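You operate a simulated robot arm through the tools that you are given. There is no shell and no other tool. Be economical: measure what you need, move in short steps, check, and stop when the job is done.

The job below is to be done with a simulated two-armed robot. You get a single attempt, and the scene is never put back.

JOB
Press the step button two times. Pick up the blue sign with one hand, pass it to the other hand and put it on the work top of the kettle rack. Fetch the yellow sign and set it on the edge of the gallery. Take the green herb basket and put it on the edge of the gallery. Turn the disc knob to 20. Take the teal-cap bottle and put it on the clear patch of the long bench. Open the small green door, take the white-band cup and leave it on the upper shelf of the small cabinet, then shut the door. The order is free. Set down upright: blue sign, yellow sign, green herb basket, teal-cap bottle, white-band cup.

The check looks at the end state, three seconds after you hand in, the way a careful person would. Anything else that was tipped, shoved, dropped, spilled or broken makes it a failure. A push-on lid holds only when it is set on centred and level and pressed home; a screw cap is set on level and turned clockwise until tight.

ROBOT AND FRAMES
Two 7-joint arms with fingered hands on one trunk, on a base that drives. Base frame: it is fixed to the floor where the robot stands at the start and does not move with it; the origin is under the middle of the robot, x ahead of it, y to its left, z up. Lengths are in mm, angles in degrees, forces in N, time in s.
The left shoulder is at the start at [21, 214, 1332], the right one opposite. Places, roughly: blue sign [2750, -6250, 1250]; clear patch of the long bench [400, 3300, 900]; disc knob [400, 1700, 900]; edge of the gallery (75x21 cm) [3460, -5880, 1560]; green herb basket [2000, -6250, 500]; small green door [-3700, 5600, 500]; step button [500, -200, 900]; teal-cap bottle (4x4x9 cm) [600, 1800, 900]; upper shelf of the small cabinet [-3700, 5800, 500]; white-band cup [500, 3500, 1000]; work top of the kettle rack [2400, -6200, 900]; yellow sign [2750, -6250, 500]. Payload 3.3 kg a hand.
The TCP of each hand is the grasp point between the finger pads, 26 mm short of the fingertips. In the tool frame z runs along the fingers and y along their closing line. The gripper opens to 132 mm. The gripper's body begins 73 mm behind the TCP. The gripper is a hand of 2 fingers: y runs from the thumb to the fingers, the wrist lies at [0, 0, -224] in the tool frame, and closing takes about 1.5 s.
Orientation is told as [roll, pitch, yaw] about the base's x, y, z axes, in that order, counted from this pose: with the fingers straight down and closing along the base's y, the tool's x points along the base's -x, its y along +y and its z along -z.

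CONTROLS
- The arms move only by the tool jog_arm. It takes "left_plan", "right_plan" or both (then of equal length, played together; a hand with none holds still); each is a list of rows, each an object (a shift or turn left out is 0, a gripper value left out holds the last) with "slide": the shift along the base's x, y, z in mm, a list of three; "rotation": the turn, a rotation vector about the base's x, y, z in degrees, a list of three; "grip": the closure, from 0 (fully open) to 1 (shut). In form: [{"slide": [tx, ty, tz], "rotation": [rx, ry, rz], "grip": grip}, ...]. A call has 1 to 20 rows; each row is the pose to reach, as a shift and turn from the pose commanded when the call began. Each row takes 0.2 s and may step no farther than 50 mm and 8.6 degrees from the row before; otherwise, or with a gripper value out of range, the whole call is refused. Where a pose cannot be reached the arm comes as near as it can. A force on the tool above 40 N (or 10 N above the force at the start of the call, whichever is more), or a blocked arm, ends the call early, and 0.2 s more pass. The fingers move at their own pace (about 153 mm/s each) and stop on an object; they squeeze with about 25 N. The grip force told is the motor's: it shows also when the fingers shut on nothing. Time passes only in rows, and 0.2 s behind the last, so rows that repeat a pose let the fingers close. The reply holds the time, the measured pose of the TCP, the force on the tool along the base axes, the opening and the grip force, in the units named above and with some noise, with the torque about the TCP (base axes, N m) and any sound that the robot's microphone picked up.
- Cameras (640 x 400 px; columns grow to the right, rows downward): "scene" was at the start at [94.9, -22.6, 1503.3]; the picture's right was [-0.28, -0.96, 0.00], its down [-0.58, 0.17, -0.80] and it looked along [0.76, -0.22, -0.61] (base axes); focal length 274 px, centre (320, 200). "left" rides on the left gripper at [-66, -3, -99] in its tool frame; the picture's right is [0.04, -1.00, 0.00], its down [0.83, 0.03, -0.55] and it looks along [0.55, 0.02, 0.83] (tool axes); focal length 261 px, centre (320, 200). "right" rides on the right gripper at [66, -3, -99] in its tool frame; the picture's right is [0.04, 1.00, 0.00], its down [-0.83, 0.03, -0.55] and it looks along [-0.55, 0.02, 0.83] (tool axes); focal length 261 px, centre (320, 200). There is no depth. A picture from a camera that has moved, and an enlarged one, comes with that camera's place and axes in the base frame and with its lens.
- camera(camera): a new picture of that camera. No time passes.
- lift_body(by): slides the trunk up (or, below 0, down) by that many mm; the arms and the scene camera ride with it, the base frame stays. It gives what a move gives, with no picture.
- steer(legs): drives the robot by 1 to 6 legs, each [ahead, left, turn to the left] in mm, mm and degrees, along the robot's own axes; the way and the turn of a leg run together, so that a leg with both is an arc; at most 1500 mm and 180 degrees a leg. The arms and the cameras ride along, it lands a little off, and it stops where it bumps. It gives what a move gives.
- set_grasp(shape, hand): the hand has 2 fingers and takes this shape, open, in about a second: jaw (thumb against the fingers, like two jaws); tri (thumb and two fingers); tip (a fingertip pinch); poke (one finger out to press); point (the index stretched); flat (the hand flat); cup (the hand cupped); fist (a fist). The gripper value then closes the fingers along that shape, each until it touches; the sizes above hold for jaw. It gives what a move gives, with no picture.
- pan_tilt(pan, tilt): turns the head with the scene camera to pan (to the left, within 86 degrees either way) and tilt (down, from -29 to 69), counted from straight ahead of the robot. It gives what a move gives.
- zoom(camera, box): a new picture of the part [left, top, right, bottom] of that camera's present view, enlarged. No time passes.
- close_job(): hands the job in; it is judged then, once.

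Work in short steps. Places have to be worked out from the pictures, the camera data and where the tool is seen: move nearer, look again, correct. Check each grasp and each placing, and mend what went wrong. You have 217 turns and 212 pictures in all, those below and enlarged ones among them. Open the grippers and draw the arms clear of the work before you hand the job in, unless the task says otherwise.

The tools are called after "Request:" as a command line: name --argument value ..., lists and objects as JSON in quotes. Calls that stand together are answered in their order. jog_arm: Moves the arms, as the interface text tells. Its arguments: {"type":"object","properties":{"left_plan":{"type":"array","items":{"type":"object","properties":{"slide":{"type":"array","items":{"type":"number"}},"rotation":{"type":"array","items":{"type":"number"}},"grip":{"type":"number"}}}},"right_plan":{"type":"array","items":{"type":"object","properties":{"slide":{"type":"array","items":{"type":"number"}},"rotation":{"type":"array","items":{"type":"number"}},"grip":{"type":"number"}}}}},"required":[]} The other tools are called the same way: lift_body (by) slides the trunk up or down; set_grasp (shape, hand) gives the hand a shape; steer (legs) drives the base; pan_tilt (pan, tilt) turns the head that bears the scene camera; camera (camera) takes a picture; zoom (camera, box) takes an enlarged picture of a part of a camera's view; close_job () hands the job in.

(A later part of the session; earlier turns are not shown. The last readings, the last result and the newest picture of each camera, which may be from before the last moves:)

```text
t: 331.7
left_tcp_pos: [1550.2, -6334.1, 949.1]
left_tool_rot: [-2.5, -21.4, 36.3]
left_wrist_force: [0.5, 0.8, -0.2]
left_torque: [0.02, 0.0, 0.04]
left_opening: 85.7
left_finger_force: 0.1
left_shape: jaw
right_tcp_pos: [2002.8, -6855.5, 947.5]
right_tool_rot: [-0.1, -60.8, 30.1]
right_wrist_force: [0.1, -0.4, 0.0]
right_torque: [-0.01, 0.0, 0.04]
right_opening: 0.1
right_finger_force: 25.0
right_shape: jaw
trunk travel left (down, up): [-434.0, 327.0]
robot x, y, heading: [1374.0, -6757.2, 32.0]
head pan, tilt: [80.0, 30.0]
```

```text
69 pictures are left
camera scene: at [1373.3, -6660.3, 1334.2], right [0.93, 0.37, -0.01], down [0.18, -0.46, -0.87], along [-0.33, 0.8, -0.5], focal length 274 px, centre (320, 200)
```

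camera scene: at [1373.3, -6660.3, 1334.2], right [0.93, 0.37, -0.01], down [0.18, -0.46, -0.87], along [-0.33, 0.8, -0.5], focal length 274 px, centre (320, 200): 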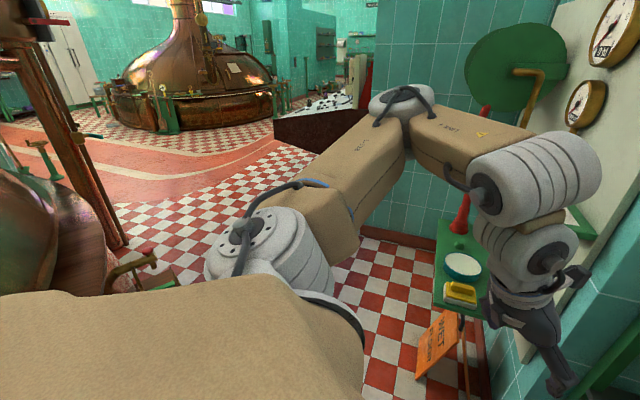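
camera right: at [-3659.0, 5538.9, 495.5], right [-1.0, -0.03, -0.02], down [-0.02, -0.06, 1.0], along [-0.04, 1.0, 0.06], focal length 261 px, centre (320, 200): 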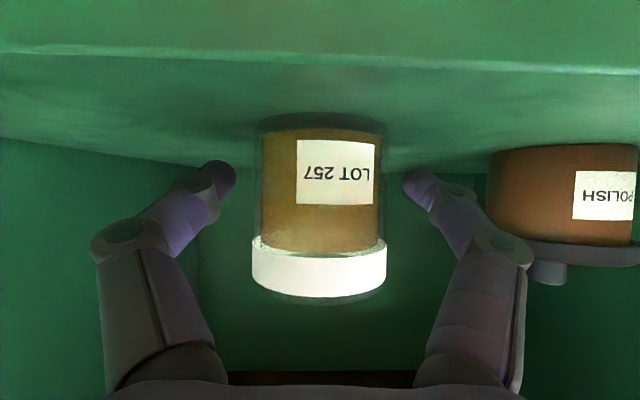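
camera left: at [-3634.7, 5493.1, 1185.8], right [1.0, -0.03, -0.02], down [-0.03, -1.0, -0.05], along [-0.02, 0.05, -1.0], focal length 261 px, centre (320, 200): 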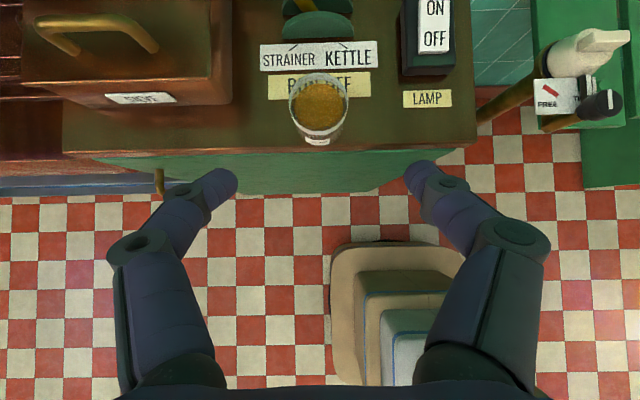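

I look steeply down around the base to find the blocker.

Request:
pan_tilt --pan -86 --tilt 65

Request:
camera --camera "scene"

Request:
camera --camera "left"

```text
t: 334.2
left_tcp_pos: [1550.9, -6332.6, 948.8]
left_tool_rot: [-2.5, -21.3, 36.4]
left_wrist_force: [0.1, 0.4, -0.7]
left_torque: [0.03, 0.02, 0.03]
left_opening: 85.7
left_finger_force: 0.0
left_shape: jaw
right_tcp_pos: [2002.3, -6855.4, 946.9]
right_tool_rot: [-0.2, -60.9, 29.9]
right_wrist_force: [0.5, -0.7, 0.2]
right_torque: [-0.01, 0.01, 0.02]
right_opening: 0.1
right_finger_force: 25.2
right_shape: jaw
trunk travel left (down, up): [-434.0, 327.0]
robot x, y, heading: [1378.7, -6761.1, 31.9]
head pan, tilt: [-85.9, 65.0]
```

```text
68 pictures are left
camera scene: at [1442.4, -6793.5, 1286.0], right [-0.81, -0.59, 0.01], down [-0.54, 0.73, -0.42], along [0.24, -0.34, -0.91], focal length 274 px, centre (320, 200)
```

scene: 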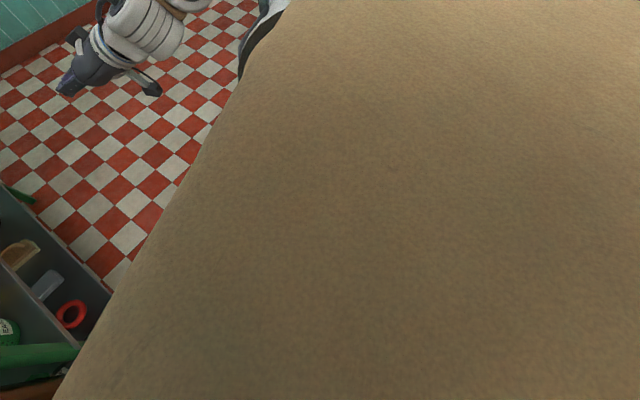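

```text
67 pictures are left
camera left: at [1569.7, -6317.1, 1065.2], right [0.55, -0.83, 0.02], down [-0.82, -0.53, 0.21], along [-0.16, -0.13, -0.98], focal length 261 px, centre (320, 200)
```

left: 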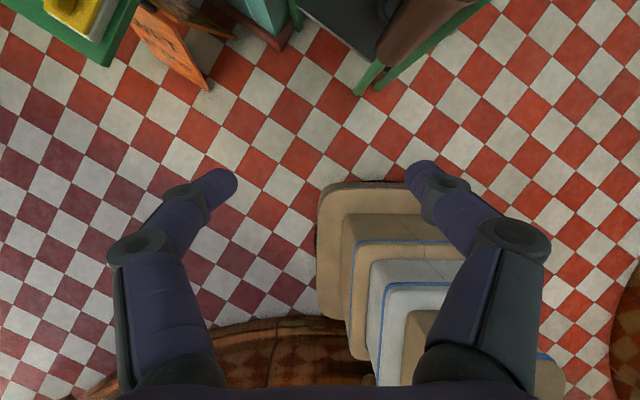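

The base's rear-left corner rests against the big kettle's foot. I move away from it first (+x), then -y, then +x.

Request:
steer --legs '[[115, -140, 0], [-26, -514, 0], [509, -318, 0]]'

Request:
pan_tilt --pan 20 --tilt 25

Request:
camera --camera "scene"

```text
t: 341.4
left_tcp_pos: [2569.8, -6851.7, 951.4]
left_tool_rot: [-2.7, -21.8, 36.4]
left_wrist_force: [0.5, 0.0, -0.2]
left_torque: [0.01, 0.05, 0.02]
left_opening: 85.9
left_finger_force: 0.1
left_shape: jaw
right_tcp_pos: [3020.1, -7376.0, 952.8]
right_tool_rot: [-0.6, -61.2, 30.4]
right_wrist_force: [0.3, 0.4, -0.5]
right_torque: [-0.01, 0.02, 0.02]
right_opening: 0.1
right_finger_force: 24.9
right_shape: jaw
trunk travel left (down, up): [-434.0, 327.0]
robot x, y, heading: [2403.4, -7276.5, 31.9]
head pan, tilt: [-85.9, 65.0]
```

```text
t: 343.2
left_tcp_pos: [2569.4, -6853.0, 949.9]
left_tool_rot: [-2.6, -21.9, 36.3]
left_wrist_force: [0.7, 0.2, -0.6]
left_torque: [0.01, -0.02, 0.0]
left_opening: 85.6
left_finger_force: 0.1
left_shape: jaw
right_tcp_pos: [3019.2, -7376.2, 953.5]
right_tool_rot: [-0.6, -61.2, 30.3]
right_wrist_force: [-0.2, 0.4, 0.1]
right_torque: [-0.02, -0.02, 0.01]
right_opening: 0.1
right_finger_force: 25.1
right_shape: jaw
trunk travel left (down, up): [-434.0, 327.0]
robot x, y, heading: [2402.1, -7274.3, 31.6]
head pan, tilt: [20.0, 25.0]
```

```text
66 pictures are left
camera scene: at [2478.5, -7190.2, 1342.1], right [0.79, -0.62, 0.0], down [-0.26, -0.33, -0.91], along [0.56, 0.71, -0.42], focal length 274 px, centre (320, 200)
```

scene: 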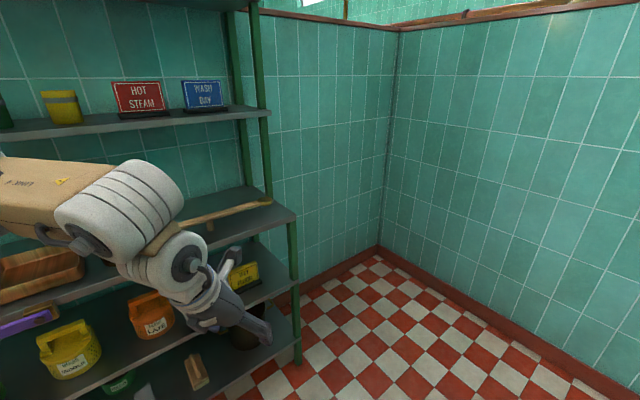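

I see the blue WASH DAY sign on the upper shelf, the yellow sign lower right, and the gallery ledge beyond. I turn to face the rack.

Request:
steer --legs '[[0, 0, 58.2]]'

Request:
pan_tilt --pan -5 --tilt 20

Request:
camera --camera "scene"

```text
t: 346.2
left_tcp_pos: [2124.7, -6916.6, 951.2]
left_tool_rot: [-2.7, -21.7, 95.5]
left_wrist_force: [-0.1, 0.8, -0.2]
left_torque: [0.02, -0.04, -0.02]
left_opening: 85.7
left_finger_force: 0.1
left_shape: jaw
right_tcp_pos: [2804.3, -6796.5, 952.7]
right_tool_rot: [-0.7, -61.4, 89.5]
right_wrist_force: [-0.2, -0.1, -0.3]
right_torque: [-0.01, 0.03, 0.03]
right_opening: 0.3
right_finger_force: 25.3
right_shape: jaw
trunk travel left (down, up): [-434.0, 327.0]
robot x, y, heading: [2399.4, -7280.6, 91.1]
head pan, tilt: [20.0, 25.0]
```

```text
t: 347.1
left_tcp_pos: [2123.7, -6916.0, 949.1]
left_tool_rot: [-2.7, -21.8, 95.5]
left_wrist_force: [0.5, -1.0, -0.4]
left_torque: [-0.01, 0.05, 0.03]
left_opening: 85.6
left_finger_force: 0.1
left_shape: jaw
right_tcp_pos: [2804.0, -6797.3, 952.8]
right_tool_rot: [-0.9, -61.3, 89.5]
right_wrist_force: [0.4, 0.2, -0.2]
right_torque: [0.01, 0.0, 0.0]
right_opening: 0.0
right_finger_force: 25.3
right_shape: jaw
trunk travel left (down, up): [-434.0, 327.0]
robot x, y, heading: [2403.1, -7275.3, 91.1]
head pan, tilt: [-5.0, 20.0]
```

```text
65 pictures are left
camera scene: at [2408.5, -7158.9, 1350.2], right [1.0, -0.07, 0.0], down [-0.02, -0.34, -0.94], along [0.07, 0.94, -0.34], focal length 274 px, centre (320, 200)
```

scene: 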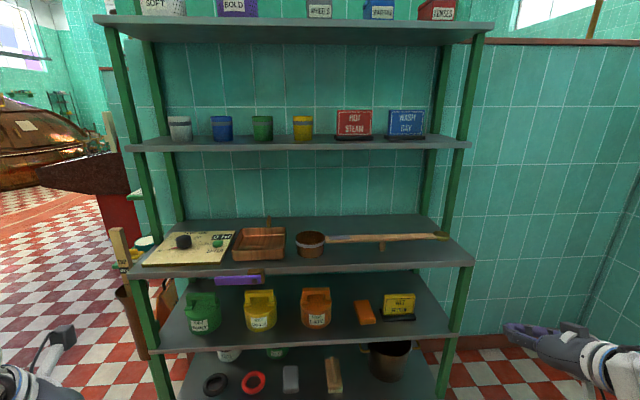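

All targets visible. I zoom on the two signs and the basket for detail.

Request:
zoom --camera "scene" --box '[320, 90, 480, 190]'

Request:
zoom --camera "scene" --box '[170, 200, 470, 390]'

```text
4.00 times, centred on (400, 140) of scene
camera zoom: at [2408.5, -7158.9, 1350.2], right [1.0, -0.07, 0.0], down [-0.02, -0.34, -0.94], along [0.07, 0.94, -0.34], focal length 1096 px, centre (0, 440)
```

zoom: 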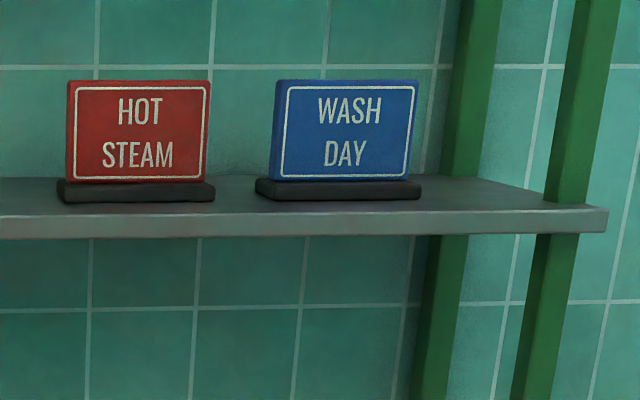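

```text
2.11 times, centred on (320, 295) of scene
camera zoom: at [2408.5, -7158.9, 1350.2], right [1.0, -0.07, 0.0], down [-0.02, -0.34, -0.94], along [0.07, 0.94, -0.34], focal length 577 px, centre (320, 0)
```

zoom: 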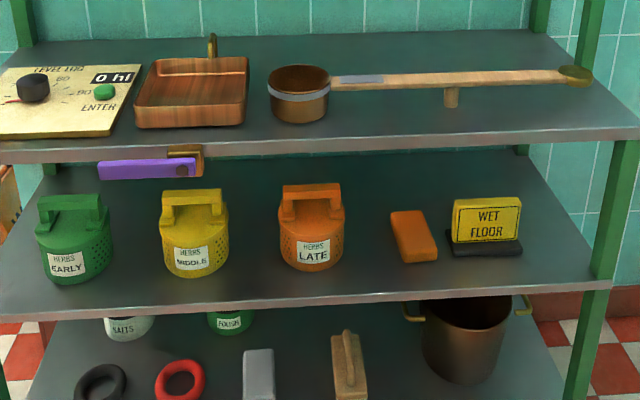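

The blue plate is ~103 mm wide and ~12 mm thick, so the right hand can take it from the front across its width. I raise the trunk and level the right hand.

Request:
lift_body --by 300

Request:
jog_arm --right_plan '[{"slide": [0, 10, 10], "rotation": [7, 0, 0], "grip": 0.5}, {"slide": [0, 20, 20], "rotation": [14, 0, 0], "grip": 0}, {"slide": [0, 30, 30], "rotation": [21, 0, 0], "grip": 0}, {"slide": [0, 30, 40], "rotation": [25, 0, 0], "grip": 0}, {"slide": [0, 30, 45], "rotation": [25, 0, 0], "grip": 0}]'

Request:
camera --camera "right"

Request:
camera --camera "scene"

```text
t: 350.1
left_tcp_pos: [2123.6, -6915.9, 1250.5]
left_tool_rot: [-2.7, -21.9, 95.4]
left_wrist_force: [0.0, 0.0, 0.6]
left_torque: [0.02, 0.0, 0.01]
left_opening: 85.6
left_finger_force: 0.0
left_shape: jaw
right_tcp_pos: [2806.0, -6798.2, 1253.0]
right_tool_rot: [-0.7, -61.3, 89.5]
right_wrist_force: [-0.9, -0.1, -0.6]
right_torque: [0.04, 0.01, 0.0]
right_opening: 0.1
right_finger_force: 25.3
right_shape: jaw
trunk travel left (down, up): [-734.0, 27.0]
robot x, y, heading: [2400.8, -7271.8, 91.0]
head pan, tilt: [-5.0, 20.0]
```

```text
t: 351.3
left_tcp_pos: [2123.7, -6915.4, 1251.0]
left_tool_rot: [-2.7, -21.8, 95.4]
left_wrist_force: [-0.7, -0.9, -0.5]
left_torque: [0.01, 0.02, 0.02]
left_opening: 85.7
left_finger_force: 0.0
left_shape: jaw
right_tcp_pos: [2805.7, -6768.6, 1298.0]
right_tool_rot: [2.5, -86.3, 86.4]
right_wrist_force: [-0.8, 0.8, 0.0]
right_torque: [-0.03, -0.01, 0.01]
right_opening: 131.7
right_finger_force: 0.0
right_shape: jaw
trunk travel left (down, up): [-734.0, 27.0]
robot x, y, heading: [2400.7, -7277.5, 91.4]
head pan, tilt: [-5.0, 20.0]
```

```text
62 pictures are left
camera right: at [2804.6, -6870.8, 1238.8], right [-1.0, 0.02, -0.04], down [-0.04, -0.5, 0.87], along [0.0, 0.87, 0.5], focal length 261 px, centre (320, 200)
```

right: 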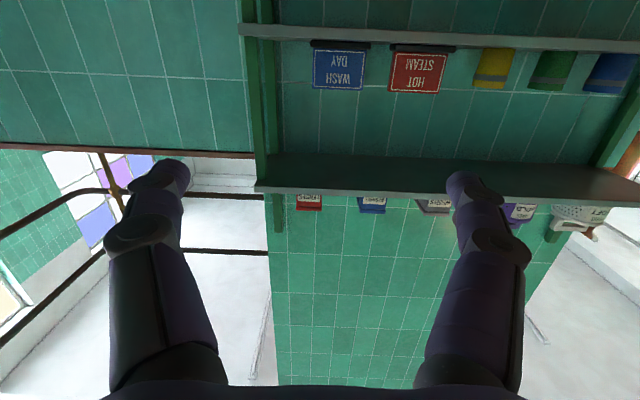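

```text
61 pictures are left
camera scene: at [2408.7, -7171.0, 1650.7], right [1.0, -0.07, 0.0], down [-0.02, -0.34, -0.94], along [0.07, 0.94, -0.34], focal length 274 px, centre (320, 200)
```

scene: 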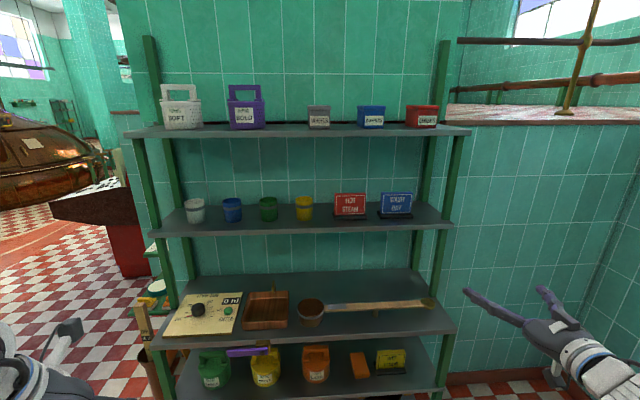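

Blue plate centre ≈[2772,-6190,1273]; shelf z≈1221 with front edge at y≈-6311. I use a 60° tilt (camera clears the shelf) and bring the hand in front of the sign.

Request:
jog_arm --right_plan '[{"slide": [-30, -8, 0], "rotation": [-7, 0, 0]}, {"slide": [-60, -16, -5], "rotation": [-14, 0, 0]}, {"slide": [-90, -24, -8], "rotation": [-21, 0, 0]}, {"slide": [-120, -30, -10], "rotation": [-25, 0, 0]}, {"slide": [-145, -30, -10], "rotation": [-25, 0, 0]}]'

Request:
steer --legs '[[0, -111, -1], [440, 0, 0]]'

Request:
camera --camera "right"

```text
t: 352.5
left_tcp_pos: [2121.2, -6913.6, 1249.9]
left_tool_rot: [-2.9, -21.7, 95.6]
left_wrist_force: [-1.4, 0.1, -0.9]
left_torque: [-0.01, -0.01, 0.02]
left_opening: 85.5
left_finger_force: 0.1
left_shape: jaw
right_tcp_pos: [2637.6, -6796.3, 1282.3]
right_tool_rot: [6.0, -61.7, 87.8]
right_wrist_force: [0.5, 0.0, -0.5]
right_torque: [0.04, -0.02, 0.0]
right_opening: 132.1
right_finger_force: 0.1
right_shape: jaw
right hand out of reach, approached as far as the arm can: row 3, 4, 5
trunk travel left (down, up): [-734.0, 27.0]
robot x, y, heading: [2405.6, -7273.3, 90.6]
head pan, tilt: [-5.0, 20.0]
```

```text
t: 356.0
left_tcp_pos: [2234.8, -6462.0, 1251.0]
left_tool_rot: [-2.7, -21.7, 95.1]
left_wrist_force: [-1.5, 0.7, -0.1]
left_torque: [-0.02, 0.03, -0.01]
left_opening: 85.6
left_finger_force: 0.0
left_shape: jaw
right_tcp_pos: [2753.0, -6346.8, 1281.3]
right_tool_rot: [6.5, -61.7, 87.2]
right_wrist_force: [0.1, -0.2, 0.8]
right_torque: [0.0, 0.01, -0.01]
right_opening: 132.1
right_finger_force: 0.1
right_shape: jaw
trunk travel left (down, up): [-734.0, 27.0]
robot x, y, heading: [2510.2, -6826.2, 90.7]
head pan, tilt: [-5.0, 20.0]
```

```text
60 pictures are left
camera right: at [2760.8, -6464.5, 1270.3], right [-1.0, -0.07, 0.02], down [0.02, -0.09, 1.0], along [-0.07, 0.99, 0.09], focal length 261 px, centre (320, 200)
```

right: 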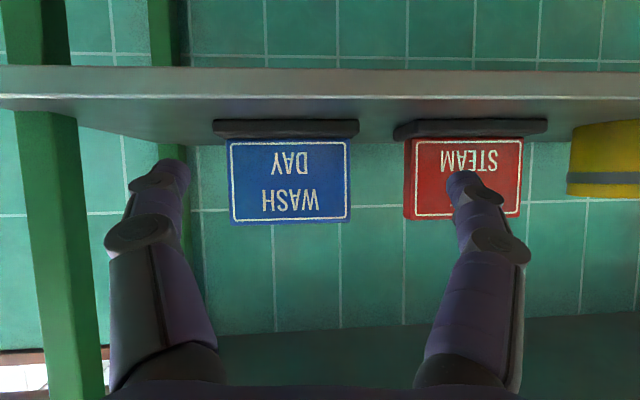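

Plate is actually ~130 mm wide, so I must pinch its right edge from the side through the open rack end. I back off, go to the rack's right side and turn to heading 135°.

Request:
steer --legs '[[-340, 0, 0], [0, -620, 0], [200, 0, 0], [0, 0, 44.5]]'

Request:
jog_arm --right_plan '[{"rotation": [0, 0, 8]}, {"rotation": [0, 0, 16]}, {"rotation": [0, 0, 24]}, {"rotation": [0, 0, 32]}, {"rotation": [0, 0, 40]}, {"rotation": [0, 0, 47], "grip": 0.4}, {"rotation": [0, 0, 47], "grip": 0.4}]'

Request:
pan_tilt --pan 0 --tilt 20

Request:
camera --camera "scene"

Request:
camera --camera "right"

```text
t: 364.5
left_tcp_pos: [2686.2, -6875.8, 1250.3]
left_tool_rot: [-2.7, -21.8, 138.4]
left_wrist_force: [-0.4, -0.5, 0.0]
left_torque: [0.0, 0.02, -0.01]
left_opening: 85.7
left_finger_force: 0.1
left_shape: jaw
right_tcp_pos: [2983.7, -6438.1, 1281.3]
right_tool_rot: [6.4, -61.8, 130.4]
right_wrist_force: [-0.3, 0.4, 0.1]
right_torque: [0.02, -0.01, 0.0]
right_opening: 132.1
right_finger_force: 0.0
right_shape: jaw
trunk travel left (down, up): [-734.0, 27.0]
robot x, y, heading: [3130.7, -6954.2, 133.6]
head pan, tilt: [-5.0, 20.0]
```

```text
t: 366.1
left_tcp_pos: [2686.8, -6877.1, 1250.7]
left_tool_rot: [-2.7, -21.8, 138.3]
left_wrist_force: [-0.3, -0.4, -0.2]
left_torque: [0.01, 0.02, -0.01]
left_opening: 85.7
left_finger_force: 0.1
left_shape: jaw
right_tcp_pos: [2984.0, -6437.5, 1282.0]
right_tool_rot: [6.4, -61.7, 177.6]
right_wrist_force: [0.5, -0.1, 0.2]
right_torque: [-0.01, 0.02, -0.02]
right_opening: 79.7
right_finger_force: 0.0
right_shape: jaw
right hand out of reach, approached as far as the arm can: row 1
trunk travel left (down, up): [-734.0, 27.0]
robot x, y, heading: [3137.5, -6948.4, 133.7]
head pan, tilt: [-5.0, 20.0]
```

```text
t: 366.8
left_tcp_pos: [2685.9, -6875.1, 1250.8]
left_tool_rot: [-2.7, -21.7, 138.4]
left_wrist_force: [-0.2, -0.2, -1.2]
left_torque: [0.04, 0.03, 0.0]
left_opening: 85.5
left_finger_force: 0.1
left_shape: jaw
right_tcp_pos: [2983.6, -6437.3, 1281.9]
right_tool_rot: [6.5, -61.7, 177.3]
right_wrist_force: [-0.4, 0.1, 0.3]
right_torque: [0.04, 0.02, 0.01]
right_opening: 79.6
right_finger_force: 0.0
right_shape: jaw
trunk travel left (down, up): [-734.0, 27.0]
robot x, y, heading: [3134.3, -6952.0, 133.8]
head pan, tilt: [0.0, 20.0]
```

```text
59 pictures are left
camera scene: at [3063.3, -6875.1, 1650.7], right [0.72, 0.69, 0.0], down [0.24, -0.25, -0.94], along [-0.65, 0.68, -0.34], focal length 274 px, centre (320, 200)
```

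scene: 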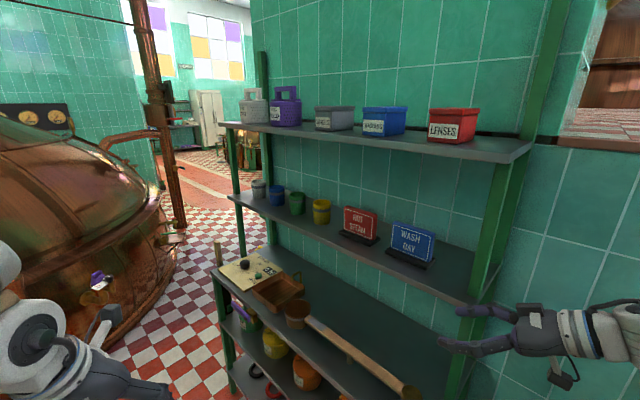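

```text
58 pictures are left
camera right: at [3101.5, -6428.8, 1270.5], right [0.07, -1.0, 0.02], down [0.09, 0.02, 1.0], along [-0.99, -0.07, 0.1], focal length 261 px, centre (320, 200)
```

right: 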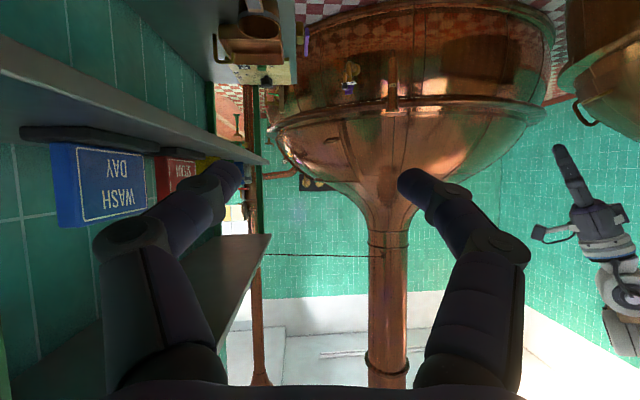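

Plate's right edge is at about [2837,-6205,1275]. I move the hand level with it outside the rack end.

Request:
steer --legs '[[126, -204, 0]]'

Request:
camera --camera "right"

Request:
camera --camera "scene"

```text
t: 368.6
left_tcp_pos: [2747.3, -6642.5, 1249.5]
left_tool_rot: [-2.6, -21.8, 138.2]
left_wrist_force: [-0.5, 0.1, -0.6]
left_torque: [0.0, 0.01, 0.04]
left_opening: 85.7
left_finger_force: 0.1
left_shape: jaw
right_tcp_pos: [3048.0, -6204.9, 1281.1]
right_tool_rot: [6.5, -61.7, 177.2]
right_wrist_force: [0.2, 0.6, 0.3]
right_torque: [-0.03, -0.01, 0.02]
right_opening: 79.9
right_finger_force: 0.1
right_shape: jaw
trunk travel left (down, up): [-734.0, 27.0]
robot x, y, heading: [3195.2, -6718.5, 133.7]
head pan, tilt: [0.0, 20.0]
```

```text
57 pictures are left
camera right: at [3164.7, -6195.8, 1270.3], right [0.07, -1.0, 0.02], down [0.09, 0.02, 1.0], along [-0.99, -0.07, 0.1], focal length 261 px, centre (320, 200)
```

right: 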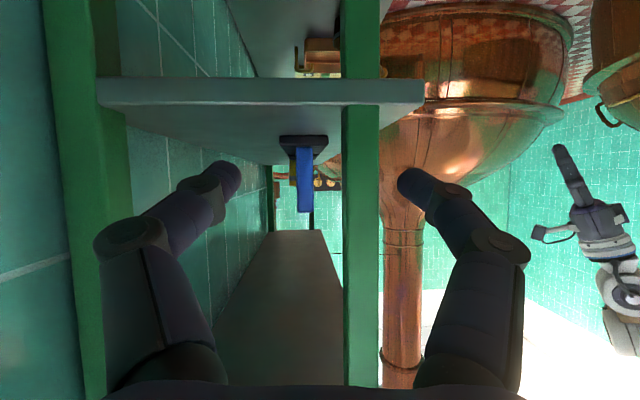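

```text
56 pictures are left
camera scene: at [3125.2, -6641.9, 1650.7], right [0.72, 0.69, 0.0], down [0.24, -0.25, -0.94], along [-0.65, 0.68, -0.34], focal length 274 px, centre (320, 200)
```

scene: 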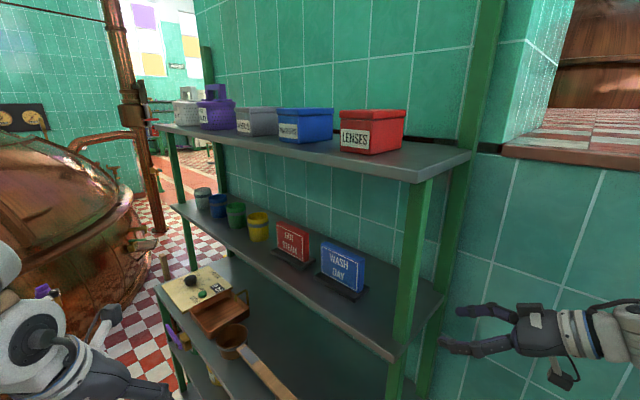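

The front post blocks a side approach, but the refined plate width is ~121 mm, so a careful front grasp (132 mm opening) is feasible. I return to the front.

Request:
steer --legs '[[-120, 210, 0], [0, 0, -43.7]]'

Request:
jog_arm --right_plan '[{"rotation": [0, 0, -8]}, {"rotation": [0, 0, -16]}, {"rotation": [0, 0, -24]}, {"rotation": [0, 0, -32]}, {"rotation": [0, 0, -40], "grip": 0}, {"rotation": [0, 0, -46], "grip": 0}, {"rotation": [0, 0, -46], "grip": 0}]'

```text
t: 372.4
left_tcp_pos: [2850.9, -6586.9, 1251.3]
left_tool_rot: [-2.8, -21.7, 94.7]
left_wrist_force: [0.3, 0.2, 0.1]
left_torque: [-0.03, -0.01, 0.01]
left_opening: 86.0
left_finger_force: 0.0
left_shape: jaw
right_tcp_pos: [3369.9, -6475.3, 1281.9]
right_tool_rot: [6.5, -61.6, 133.7]
right_wrist_force: [0.4, 0.6, 0.2]
right_torque: [0.01, -0.02, -0.01]
right_opening: 79.8
right_finger_force: 0.1
right_shape: jaw
trunk travel left (down, up): [-734.0, 27.0]
robot x, y, heading: [3122.5, -6949.1, 90.0]
head pan, tilt: [0.0, 20.0]
```

```text
t: 373.9
left_tcp_pos: [2854.0, -6587.3, 1251.1]
left_tool_rot: [-2.7, -21.8, 94.7]
left_wrist_force: [0.1, 0.0, -0.1]
left_torque: [0.03, -0.01, -0.05]
left_opening: 85.6
left_finger_force: 0.1
left_shape: jaw
right_tcp_pos: [3370.3, -6475.7, 1281.1]
right_tool_rot: [6.4, -61.9, 87.7]
right_wrist_force: [0.7, 0.5, -0.2]
right_torque: [0.01, 0.0, 0.03]
right_opening: 131.8
right_finger_force: 0.0
right_shape: jaw
trunk travel left (down, up): [-734.0, 27.0]
robot x, y, heading: [3126.4, -6952.4, 90.0]
head pan, tilt: [0.0, 20.0]
```

I slide left so the hand is in front of the blue sign and take a closer look.

Request:
steer --legs '[[0, 595, 0], [120, 0, 0]]'

Request:
jog_arm --right_plan '[{"slide": [0, 0, 6], "rotation": [0, 0, -2]}]'

Request:
camera --camera "right"

```text
t: 378.1
left_tcp_pos: [2260.5, -6468.5, 1251.8]
left_tool_rot: [-2.7, -21.8, 94.9]
left_wrist_force: [-0.4, -0.5, 0.2]
left_torque: [0.01, -0.01, 0.04]
left_opening: 85.9
left_finger_force: 0.0
left_shape: jaw
right_tcp_pos: [2778.7, -6353.7, 1279.9]
right_tool_rot: [6.4, -61.8, 87.9]
right_wrist_force: [0.5, -0.3, -0.5]
right_torque: [0.02, 0.0, -0.02]
right_opening: 131.8
right_finger_force: 0.0
right_shape: jaw
trunk travel left (down, up): [-734.0, 27.0]
robot x, y, heading: [2534.9, -6832.7, 90.6]
head pan, tilt: [0.0, 20.0]
```

```text
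t: 378.5
left_tcp_pos: [2257.7, -6468.2, 1249.6]
left_tool_rot: [-2.8, -21.9, 94.9]
left_wrist_force: [0.2, 0.4, -0.2]
left_torque: [0.06, 0.0, -0.01]
left_opening: 85.9
left_finger_force: 0.0
left_shape: jaw
right_tcp_pos: [2774.9, -6358.0, 1288.3]
right_tool_rot: [6.3, -61.7, 85.9]
right_wrist_force: [-0.1, -0.2, 0.1]
right_torque: [0.0, -0.02, 0.01]
right_opening: 132.0
right_finger_force: 0.0
right_shape: jaw
trunk travel left (down, up): [-734.0, 27.0]
robot x, y, heading: [2529.2, -6833.2, 90.4]
head pan, tilt: [0.0, 20.0]
```

```text
55 pictures are left
camera right: at [2780.0, -6474.4, 1276.9], right [-1.0, -0.05, 0.02], down [0.02, -0.1, 1.0], along [-0.04, 0.99, 0.1], focal length 261 px, centre (320, 200)
```

right: 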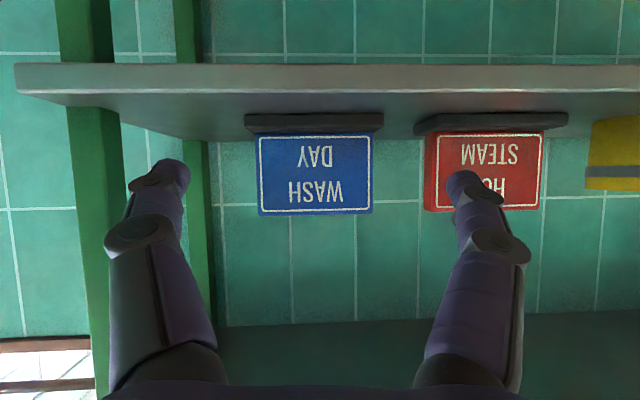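

Perfectly centred (plate 120 mm). I drive ahead 72 and then ease in 82 mm with the arm.

Request:
steer --legs '[[72, 0, 0]]'

Request:
camera --camera "right"

```text
t: 379.6
left_tcp_pos: [2260.0, -6394.5, 1249.5]
left_tool_rot: [-2.7, -21.7, 94.8]
left_wrist_force: [0.3, 0.7, -0.3]
left_torque: [-0.05, 0.02, 0.02]
left_opening: 85.7
left_finger_force: 0.0
left_shape: jaw
right_tcp_pos: [2776.8, -6282.3, 1286.7]
right_tool_rot: [6.4, -61.6, 85.8]
right_wrist_force: [-0.8, 1.2, -0.2]
right_torque: [-0.01, -0.01, -0.03]
right_opening: 131.8
right_finger_force: 0.0
right_shape: jaw
trunk travel left (down, up): [-734.0, 27.0]
robot x, y, heading: [2529.7, -6758.5, 90.3]
head pan, tilt: [0.0, 20.0]
```

```text
54 pictures are left
camera right: at [2781.7, -6400.0, 1275.6], right [-1.0, -0.05, 0.02], down [0.02, -0.09, 1.0], along [-0.04, 0.99, 0.09], focal length 261 px, centre (320, 200)
```

right: 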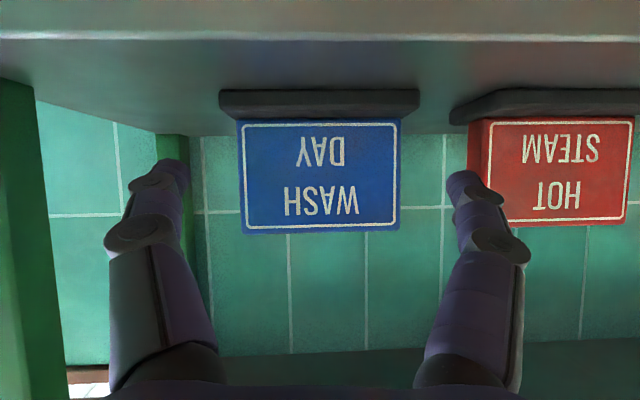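

Still centred; I ease forward in small rows.

Request:
jog_arm --right_plan '[{"slide": [-1.5, 15, 0]}, {"slide": [-1.5, 30, 0]}, {"slide": [-1.5, 45, 0]}, {"slide": [-1.5, 58, 0]}]'

Request:
camera --camera "right"

```text
t: 380.6
left_tcp_pos: [2258.7, -6396.0, 1250.5]
left_tool_rot: [-2.7, -21.8, 94.9]
left_wrist_force: [0.6, 0.3, -0.1]
left_torque: [0.01, 0.01, -0.02]
left_opening: 86.0
left_finger_force: 0.0
left_shape: jaw
right_tcp_pos: [2774.7, -6226.2, 1286.1]
right_tool_rot: [6.5, -61.7, 85.8]
right_wrist_force: [-0.2, 0.4, 0.0]
right_torque: [0.01, 0.0, -0.01]
right_opening: 131.9
right_finger_force: 0.0
right_shape: jaw
trunk travel left (down, up): [-734.0, 27.0]
robot x, y, heading: [2533.4, -6761.7, 90.1]
head pan, tilt: [0.0, 20.0]
```

```text
53 pictures are left
camera right: at [2780.4, -6344.3, 1275.3], right [-1.0, -0.04, 0.02], down [0.02, -0.09, 1.0], along [-0.04, 0.99, 0.1], focal length 261 px, centre (320, 200)
```

right: 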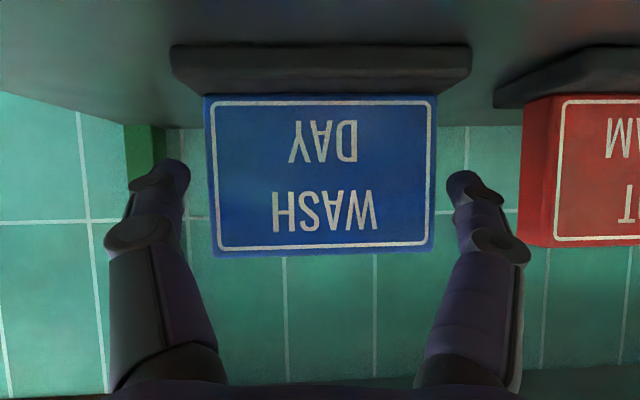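

Fingers clear both edges. I go 26 mm further and close gently.

Request:
jog_arm --right_plan '[{"slide": [0, 13, 0]}, {"slide": [0, 26, 0]}, {"slide": [0, 26, 0], "grip": 0.06}, {"slide": [0, 26, 0], "grip": 0.12}, {"slide": [0, 26, 0], "grip": 0.2}, {"slide": [0, 26, 0], "grip": 0.2}]'

Request:
camera --camera "right"

```text
t: 382.0
left_tcp_pos: [2260.7, -6395.9, 1250.8]
left_tool_rot: [-2.7, -21.8, 94.8]
left_wrist_force: [-0.2, -1.1, -0.2]
left_torque: [0.0, 0.0, -0.02]
left_opening: 86.0
left_finger_force: 0.0
left_shape: jaw
right_tcp_pos: [2775.5, -6201.8, 1287.4]
right_tool_rot: [6.5, -61.7, 85.7]
right_wrist_force: [0.0, -0.6, 0.6]
right_torque: [0.02, 0.01, -0.02]
right_opening: 115.1
right_finger_force: 25.3
right_shape: jaw
trunk travel left (down, up): [-734.0, 27.0]
robot x, y, heading: [2528.4, -6756.0, 90.3]
head pan, tilt: [0.0, 20.0]
```

```text
52 pictures are left
camera right: at [2779.9, -6318.4, 1276.8], right [-1.0, -0.05, 0.02], down [0.02, -0.09, 1.0], along [-0.04, 0.99, 0.09], focal length 261 px, centre (320, 200)
```

right: 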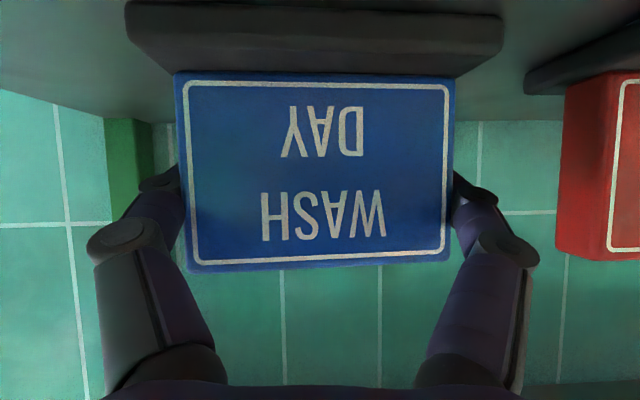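

Gripped (115 mm). I lift and withdraw.

Request:
jog_arm --right_plan '[{"slide": [0, 0, 8]}, {"slide": [0, 0, 20]}, {"slide": [0, 0, 35]}, {"slide": [0, -25, 40]}, {"slide": [0, -55, 40]}, {"slide": [0, -85, 40]}]'

Request:
steer --legs '[[-420, 0, 0]]'

Request:
camera --camera "right"

Request:
camera --camera "scene"

```text
t: 383.4
left_tcp_pos: [2258.9, -6396.8, 1251.6]
left_tool_rot: [-2.8, -21.8, 94.8]
left_wrist_force: [0.3, -0.1, 1.3]
left_torque: [0.0, -0.03, -0.01]
left_opening: 85.8
left_finger_force: 0.0
left_shape: jaw
right_tcp_pos: [2775.4, -6286.0, 1329.1]
right_tool_rot: [6.3, -61.7, 86.0]
right_wrist_force: [0.6, 0.7, -1.5]
right_torque: [-0.02, 0.02, -0.02]
right_opening: 114.8
right_finger_force: 24.9
right_shape: jaw
trunk travel left (down, up): [-734.0, 27.0]
robot x, y, heading: [2533.2, -6761.1, 90.4]
head pan, tilt: [0.0, 20.0]
```

```text
t: 386.0
left_tcp_pos: [2263.5, -6821.1, 1250.9]
left_tool_rot: [-2.7, -21.8, 94.0]
left_wrist_force: [-0.2, -0.1, -0.4]
left_torque: [0.03, 0.0, -0.01]
left_opening: 86.0
left_finger_force: 0.1
left_shape: jaw
right_tcp_pos: [2782.4, -6718.1, 1328.8]
right_tool_rot: [6.5, -61.8, 84.8]
right_wrist_force: [0.0, 0.1, -1.3]
right_torque: [0.03, -0.01, 0.0]
right_opening: 114.9
right_finger_force: 25.1
right_shape: jaw
trunk travel left (down, up): [-734.0, 27.0]
robot x, y, heading: [2531.3, -7190.0, 89.2]
head pan, tilt: [0.0, 20.0]
```

```text
51 pictures are left
camera right: at [2784.8, -6835.1, 1317.2], right [-1.0, -0.03, 0.02], down [0.02, -0.09, 1.0], along [-0.03, 1.0, 0.1], focal length 261 px, centre (320, 200)
```

right: 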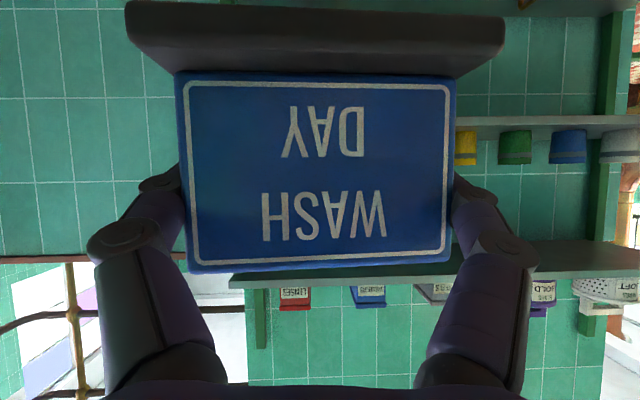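

```text
50 pictures are left
camera scene: at [2532.7, -7084.6, 1650.7], right [1.0, -0.01, 0.0], down [0.0, -0.34, -0.94], along [0.01, 0.94, -0.34], focal length 274 px, centre (320, 200)
```

scene: 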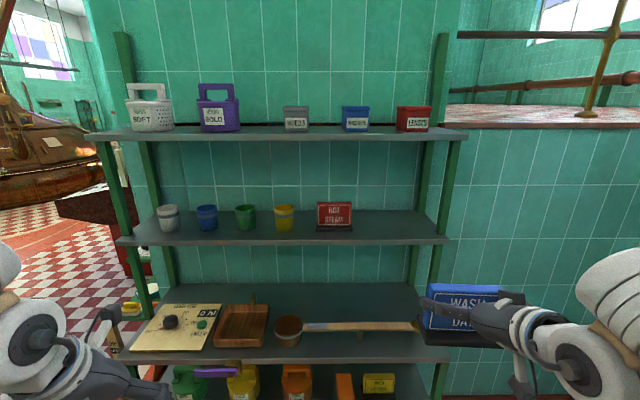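

Sign held upright. For the hand-over the left hand will pinch the top-left corner, pointing down-right at 45° with its closing line along y. First I yaw the left hand by 86°.

Request:
jog_arm --left_plan '[{"slide": [0, 0, 10], "rotation": [0, 0, 8]}, {"slide": [0, 0, 20], "rotation": [0, 0, 16]}, {"slide": [0, 0, 30], "rotation": [0, 0, 24]}, {"slide": [0, 0, 40], "rotation": [0, 0, 32]}, {"slide": [0, 0, 50], "rotation": [0, 0, 40]}, {"slide": [0, 0, 60], "rotation": [0, 0, 48]}, {"slide": [0, 0, 70], "rotation": [0, 0, 56]}, {"slide": [0, 0, 80], "rotation": [0, 0, 64]}, {"slide": [0, 0, 90], "rotation": [0, 0, 72]}, {"slide": [0, 0, 95], "rotation": [0, 0, 80]}, {"slide": [0, 0, 100], "rotation": [0, 0, 86]}]'

Request:
jog_arm --left_plan '[{"slide": [10, 0, 0], "rotation": [0, -8, 0]}, {"slide": [20, 0, 0], "rotation": [0, -16, 0]}, {"slide": [40, 0, 0], "rotation": [0, -24, 0]}, {"slide": [60, 0, 0], "rotation": [0, -32, 0]}, {"slide": [80, 0, 0], "rotation": [0, -40, 0]}, {"slide": [110, 0, 0], "rotation": [0, -48, 0]}, {"slide": [140, 0, 0], "rotation": [0, -56, 0]}, {"slide": [170, 10, 0], "rotation": [0, -64, 0]}, {"slide": [200, 20, 0], "rotation": [0, -67, 0]}]'

Request:
camera --camera "left"

```text
t: 388.4
left_tcp_pos: [2265.3, -6820.6, 1352.0]
left_tool_rot: [-2.7, -21.9, 180.0]
left_wrist_force: [0.0, 0.5, 0.0]
left_torque: [0.02, 0.01, 0.01]
left_opening: 85.7
left_finger_force: 0.0
left_shape: jaw
right_tcp_pos: [2782.6, -6717.5, 1326.4]
right_tool_rot: [6.4, -61.7, 84.7]
right_wrist_force: [0.7, 0.4, -1.4]
right_torque: [0.04, -0.01, -0.01]
right_opening: 114.6
right_finger_force: 24.8
right_shape: jaw
trunk travel left (down, up): [-734.0, 27.0]
robot x, y, heading: [2532.0, -7190.9, 89.5]
head pan, tilt: [0.0, 20.0]
```

```text
t: 390.4
left_tcp_pos: [2467.6, -6799.6, 1349.8]
left_tool_rot: [-2.8, 45.1, 179.9]
left_wrist_force: [0.4, 0.5, 0.2]
left_torque: [-0.03, 0.01, -0.02]
left_opening: 85.8
left_finger_force: 0.0
left_shape: jaw
right_tcp_pos: [2783.2, -6717.1, 1326.9]
right_tool_rot: [6.5, -61.6, 84.7]
right_wrist_force: [0.5, -0.1, -1.3]
right_torque: [-0.01, -0.01, 0.01]
right_opening: 114.9
right_finger_force: 24.8
right_shape: jaw
trunk travel left (down, up): [-734.0, 27.0]
robot x, y, heading: [2530.9, -7190.4, 89.5]
head pan, tilt: [0.0, 20.0]
```

```text
49 pictures are left
camera left: at [2351.3, -6800.2, 1374.1], right [0.0, 1.0, 0.06], down [0.2, -0.06, 0.98], along [0.98, 0.02, -0.19], focal length 261 px, centre (320, 200)
```

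left: 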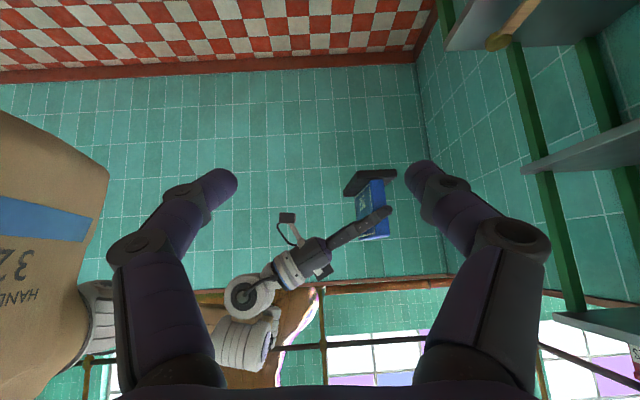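

Orientation works. To bring the sign into the left hand's reach I yaw the right hand +45° (and 45 mm inward) and yaw the left hand +45° to match.

Request:
jog_arm --right_plan '[{"slide": [-5, 0, 0], "rotation": [0, 0, 8]}, {"slide": [-12, 0, 0], "rotation": [0, 0, 16]}, {"slide": [-20, 0, 0], "rotation": [0, 0, 24]}, {"slide": [-30, 0, 0], "rotation": [0, 0, 32]}, {"slide": [-40, 0, 0], "rotation": [0, 0, 40]}, {"slide": [-50, 0, 0], "rotation": [0, 0, 45]}]' --left_plan '[{"rotation": [0, 0, 8]}, {"rotation": [0, 0, 16]}, {"slide": [0, 0, 10], "rotation": [0, 0, 24]}, {"slide": [0, 0, 20], "rotation": [0, 0, 32]}, {"slide": [0, 0, 40], "rotation": [0, 0, 40], "grip": 0.55}, {"slide": [0, 0, 60], "rotation": [0, 0, 45], "grip": 0.55}]'

Request:
camera --camera "left"

```text
t: 391.8
left_tcp_pos: [2466.3, -6801.0, 1411.7]
left_tool_rot: [-2.8, 45.1, -135.1]
left_wrist_force: [-0.3, -0.3, -0.1]
left_torque: [0.0, 0.0, 0.02]
left_opening: 60.0
left_finger_force: 0.1
left_shape: jaw
right_tcp_pos: [2732.6, -6718.1, 1327.5]
right_tool_rot: [6.6, -61.8, 129.8]
right_wrist_force: [-0.8, -0.4, -1.7]
right_torque: [0.01, -0.01, 0.02]
right_opening: 114.8
right_finger_force: 25.3
right_shape: jaw
trunk travel left (down, up): [-734.0, 27.0]
robot x, y, heading: [2530.8, -7190.5, 89.4]
head pan, tilt: [0.0, 20.0]
```

```text
48 pictures are left
camera left: at [2385.3, -6883.8, 1436.1], right [-0.71, 0.7, 0.07], down [0.18, 0.09, 0.98], along [0.68, 0.71, -0.2], focal length 261 px, centre (320, 200)
```

left: 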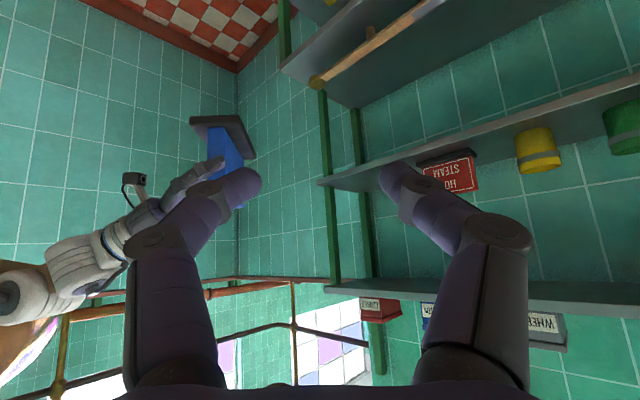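

I move the left hand to a pre-point 80 mm back along its axis and check alignment.

Request:
jog_arm --left_plan '[{"slide": [42, 5, 0]}, {"slide": [84, 10, -4]}, {"slide": [126, 15, -8]}, {"slide": [168, 20, -12]}, {"slide": [205, 24, -18]}]'

Request:
camera --camera "left"

Request:
camera --camera "scene"

```text
t: 393.0
left_tcp_pos: [2670.0, -6777.6, 1390.6]
left_tool_rot: [-3.1, 45.1, -135.2]
left_wrist_force: [-0.5, 0.5, -0.6]
left_torque: [-0.04, 0.0, -0.04]
left_opening: 59.5
left_finger_force: 0.2
left_shape: jaw
right_tcp_pos: [2733.3, -6716.7, 1326.1]
right_tool_rot: [6.5, -61.6, 129.6]
right_wrist_force: [0.6, 0.4, -0.7]
right_torque: [-0.02, 0.0, 0.0]
right_opening: 114.7
right_finger_force: 25.1
right_shape: jaw
trunk travel left (down, up): [-734.0, 27.0]
robot x, y, heading: [2528.8, -7186.4, 89.4]
head pan, tilt: [0.0, 20.0]
```

```text
47 pictures are left
camera left: at [2590.1, -6861.1, 1413.8], right [-0.71, 0.7, 0.07], down [0.18, 0.1, 0.98], along [0.68, 0.71, -0.2], focal length 261 px, centre (320, 200)
```

left: 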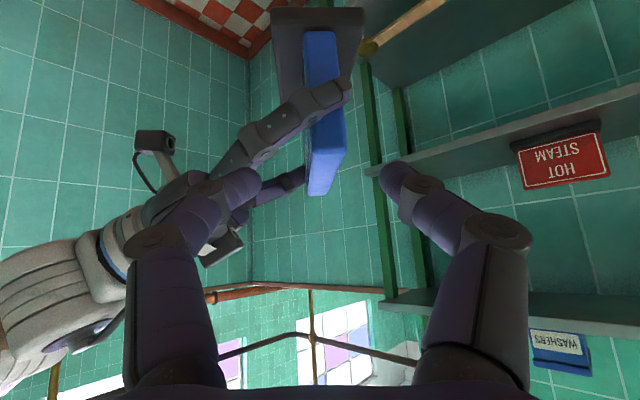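

```text
46 pictures are left
camera scene: at [2534.4, -7084.2, 1650.7], right [1.0, -0.01, 0.0], down [-0.01, -0.34, -0.94], along [0.01, 0.94, -0.34], focal length 274 px, centre (320, 200)
```

scene: 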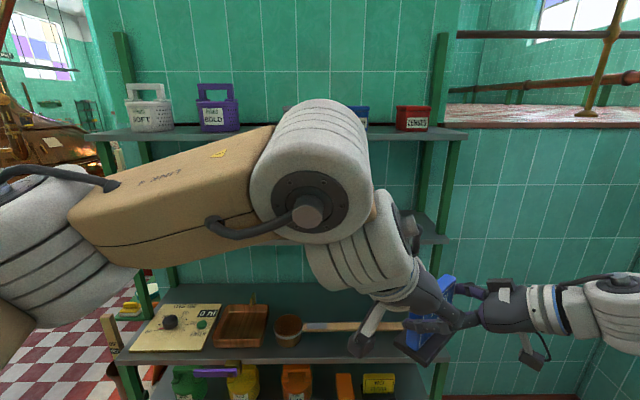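

Plate is centred between the fingers. I advance along the axis and close the left hand.

Request:
jog_arm --left_plan '[{"slide": [12, 12, -17]}, {"slide": [24, 24, -33]}, {"slide": [34, 35, -46]}, {"slide": [42, 42, -54]}, {"slide": [42, 42, -54], "grip": 0.75}, {"slide": [42, 42, -54], "grip": 0.95}, {"slide": [42, 42, -54], "grip": 0.95}, {"slide": [42, 42, -54], "grip": 0.95}]'

Request:
camera --camera "left"

```text
t: 393.6
left_tcp_pos: [2692.4, -6752.0, 1361.8]
left_tool_rot: [-2.7, 45.6, -135.0]
left_wrist_force: [-5.8, 0.3, 7.2]
left_torque: [-0.16, -0.16, -0.12]
left_opening: 54.4
left_finger_force: 0.1
left_shape: jaw
right_tcp_pos: [2737.9, -6715.8, 1318.1]
right_tool_rot: [6.0, -60.4, 129.6]
right_wrist_force: [5.4, -0.9, -8.7]
right_torque: [0.39, 0.07, 0.37]
right_opening: 115.6
right_finger_force: 24.9
right_shape: jaw
trunk travel left (down, up): [-734.0, 27.0]
robot x, y, heading: [2530.2, -7188.2, 89.3]
head pan, tilt: [0.0, 20.0]
stopped in row 3 (right hand): the force on the tool passed its limit at 50 N (the readings are from after the stop); the commanded pose is now the measured one
```

```text
45 pictures are left
camera left: at [2611.7, -6835.0, 1384.6], right [-0.71, 0.7, 0.06], down [0.18, 0.09, 0.98], along [0.68, 0.71, -0.19], focal length 261 px, centre (320, 200)
```

left: 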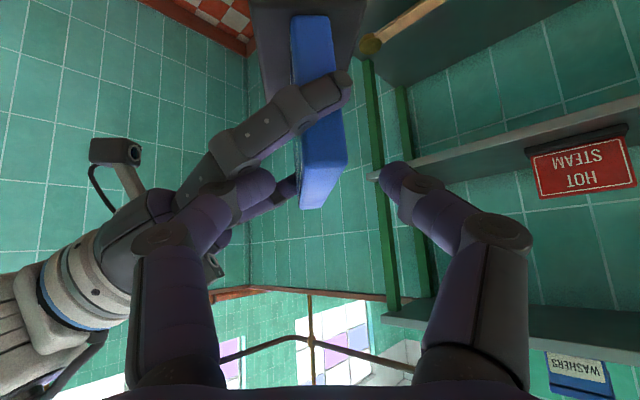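

The left rear finger touched the right hand's finger. I retreat, make the left hand steeper (30° from vertical) and aim at the plate's top centre with a narrower opening.

Request:
jog_arm --left_plan '[{"slide": [-18, -18, 24]}, {"slide": [-36, -36, 48]}, {"slide": [-36, -36, 60], "rotation": [-3, 3, 0], "grip": 0.65}, {"slide": [-36, -36, 70], "rotation": [-6, 6, 0], "grip": 0.65}, {"slide": [-25, -25, 70], "rotation": [-9, 9, 0]}, {"slide": [-5, -10, 68], "rotation": [-10.6, 10.6, 0]}, {"slide": [14, 5, 60], "rotation": [-10.6, 10.6, 0]}]'

Request:
camera --camera "left"

```text
t: 395.1
left_tcp_pos: [2626.4, -6728.5, 1460.7]
left_tool_rot: [2.9, 34.3, -125.0]
left_wrist_force: [0.9, -0.7, -0.3]
left_torque: [-0.03, 0.02, 0.0]
left_opening: 46.3
left_finger_force: 0.1
left_shape: jaw
left hand out of reach, approached as far as the arm can: row 6, 7
right_tcp_pos: [2736.9, -6718.0, 1319.7]
right_tool_rot: [6.0, -60.6, 129.7]
right_wrist_force: [0.2, -0.3, -1.7]
right_torque: [-0.02, 0.0, 0.02]
right_opening: 115.2
right_finger_force: 24.8
right_shape: jaw
trunk travel left (down, up): [-734.0, 27.0]
robot x, y, heading: [2534.8, -7188.8, 89.5]
head pan, tilt: [0.0, 20.0]
stopped in row 7 (left hand): the arm was blocked; the commanded pose is now the measured one
```

```text
44 pictures are left
camera left: at [2557.3, -6813.4, 1505.2], right [-0.78, 0.62, -0.02], down [0.22, 0.3, 0.93], along [0.58, 0.72, -0.38], focal length 261 px, centre (320, 200)
```

left: 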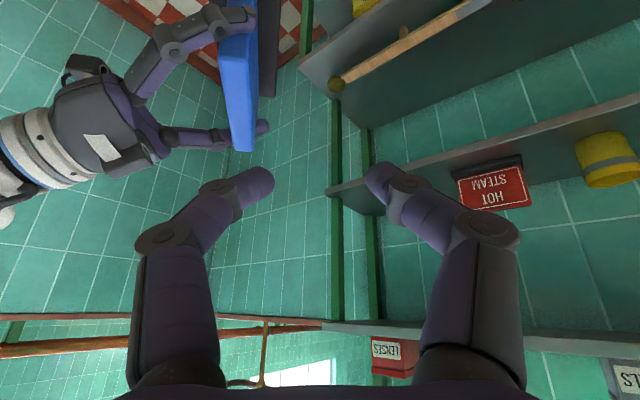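

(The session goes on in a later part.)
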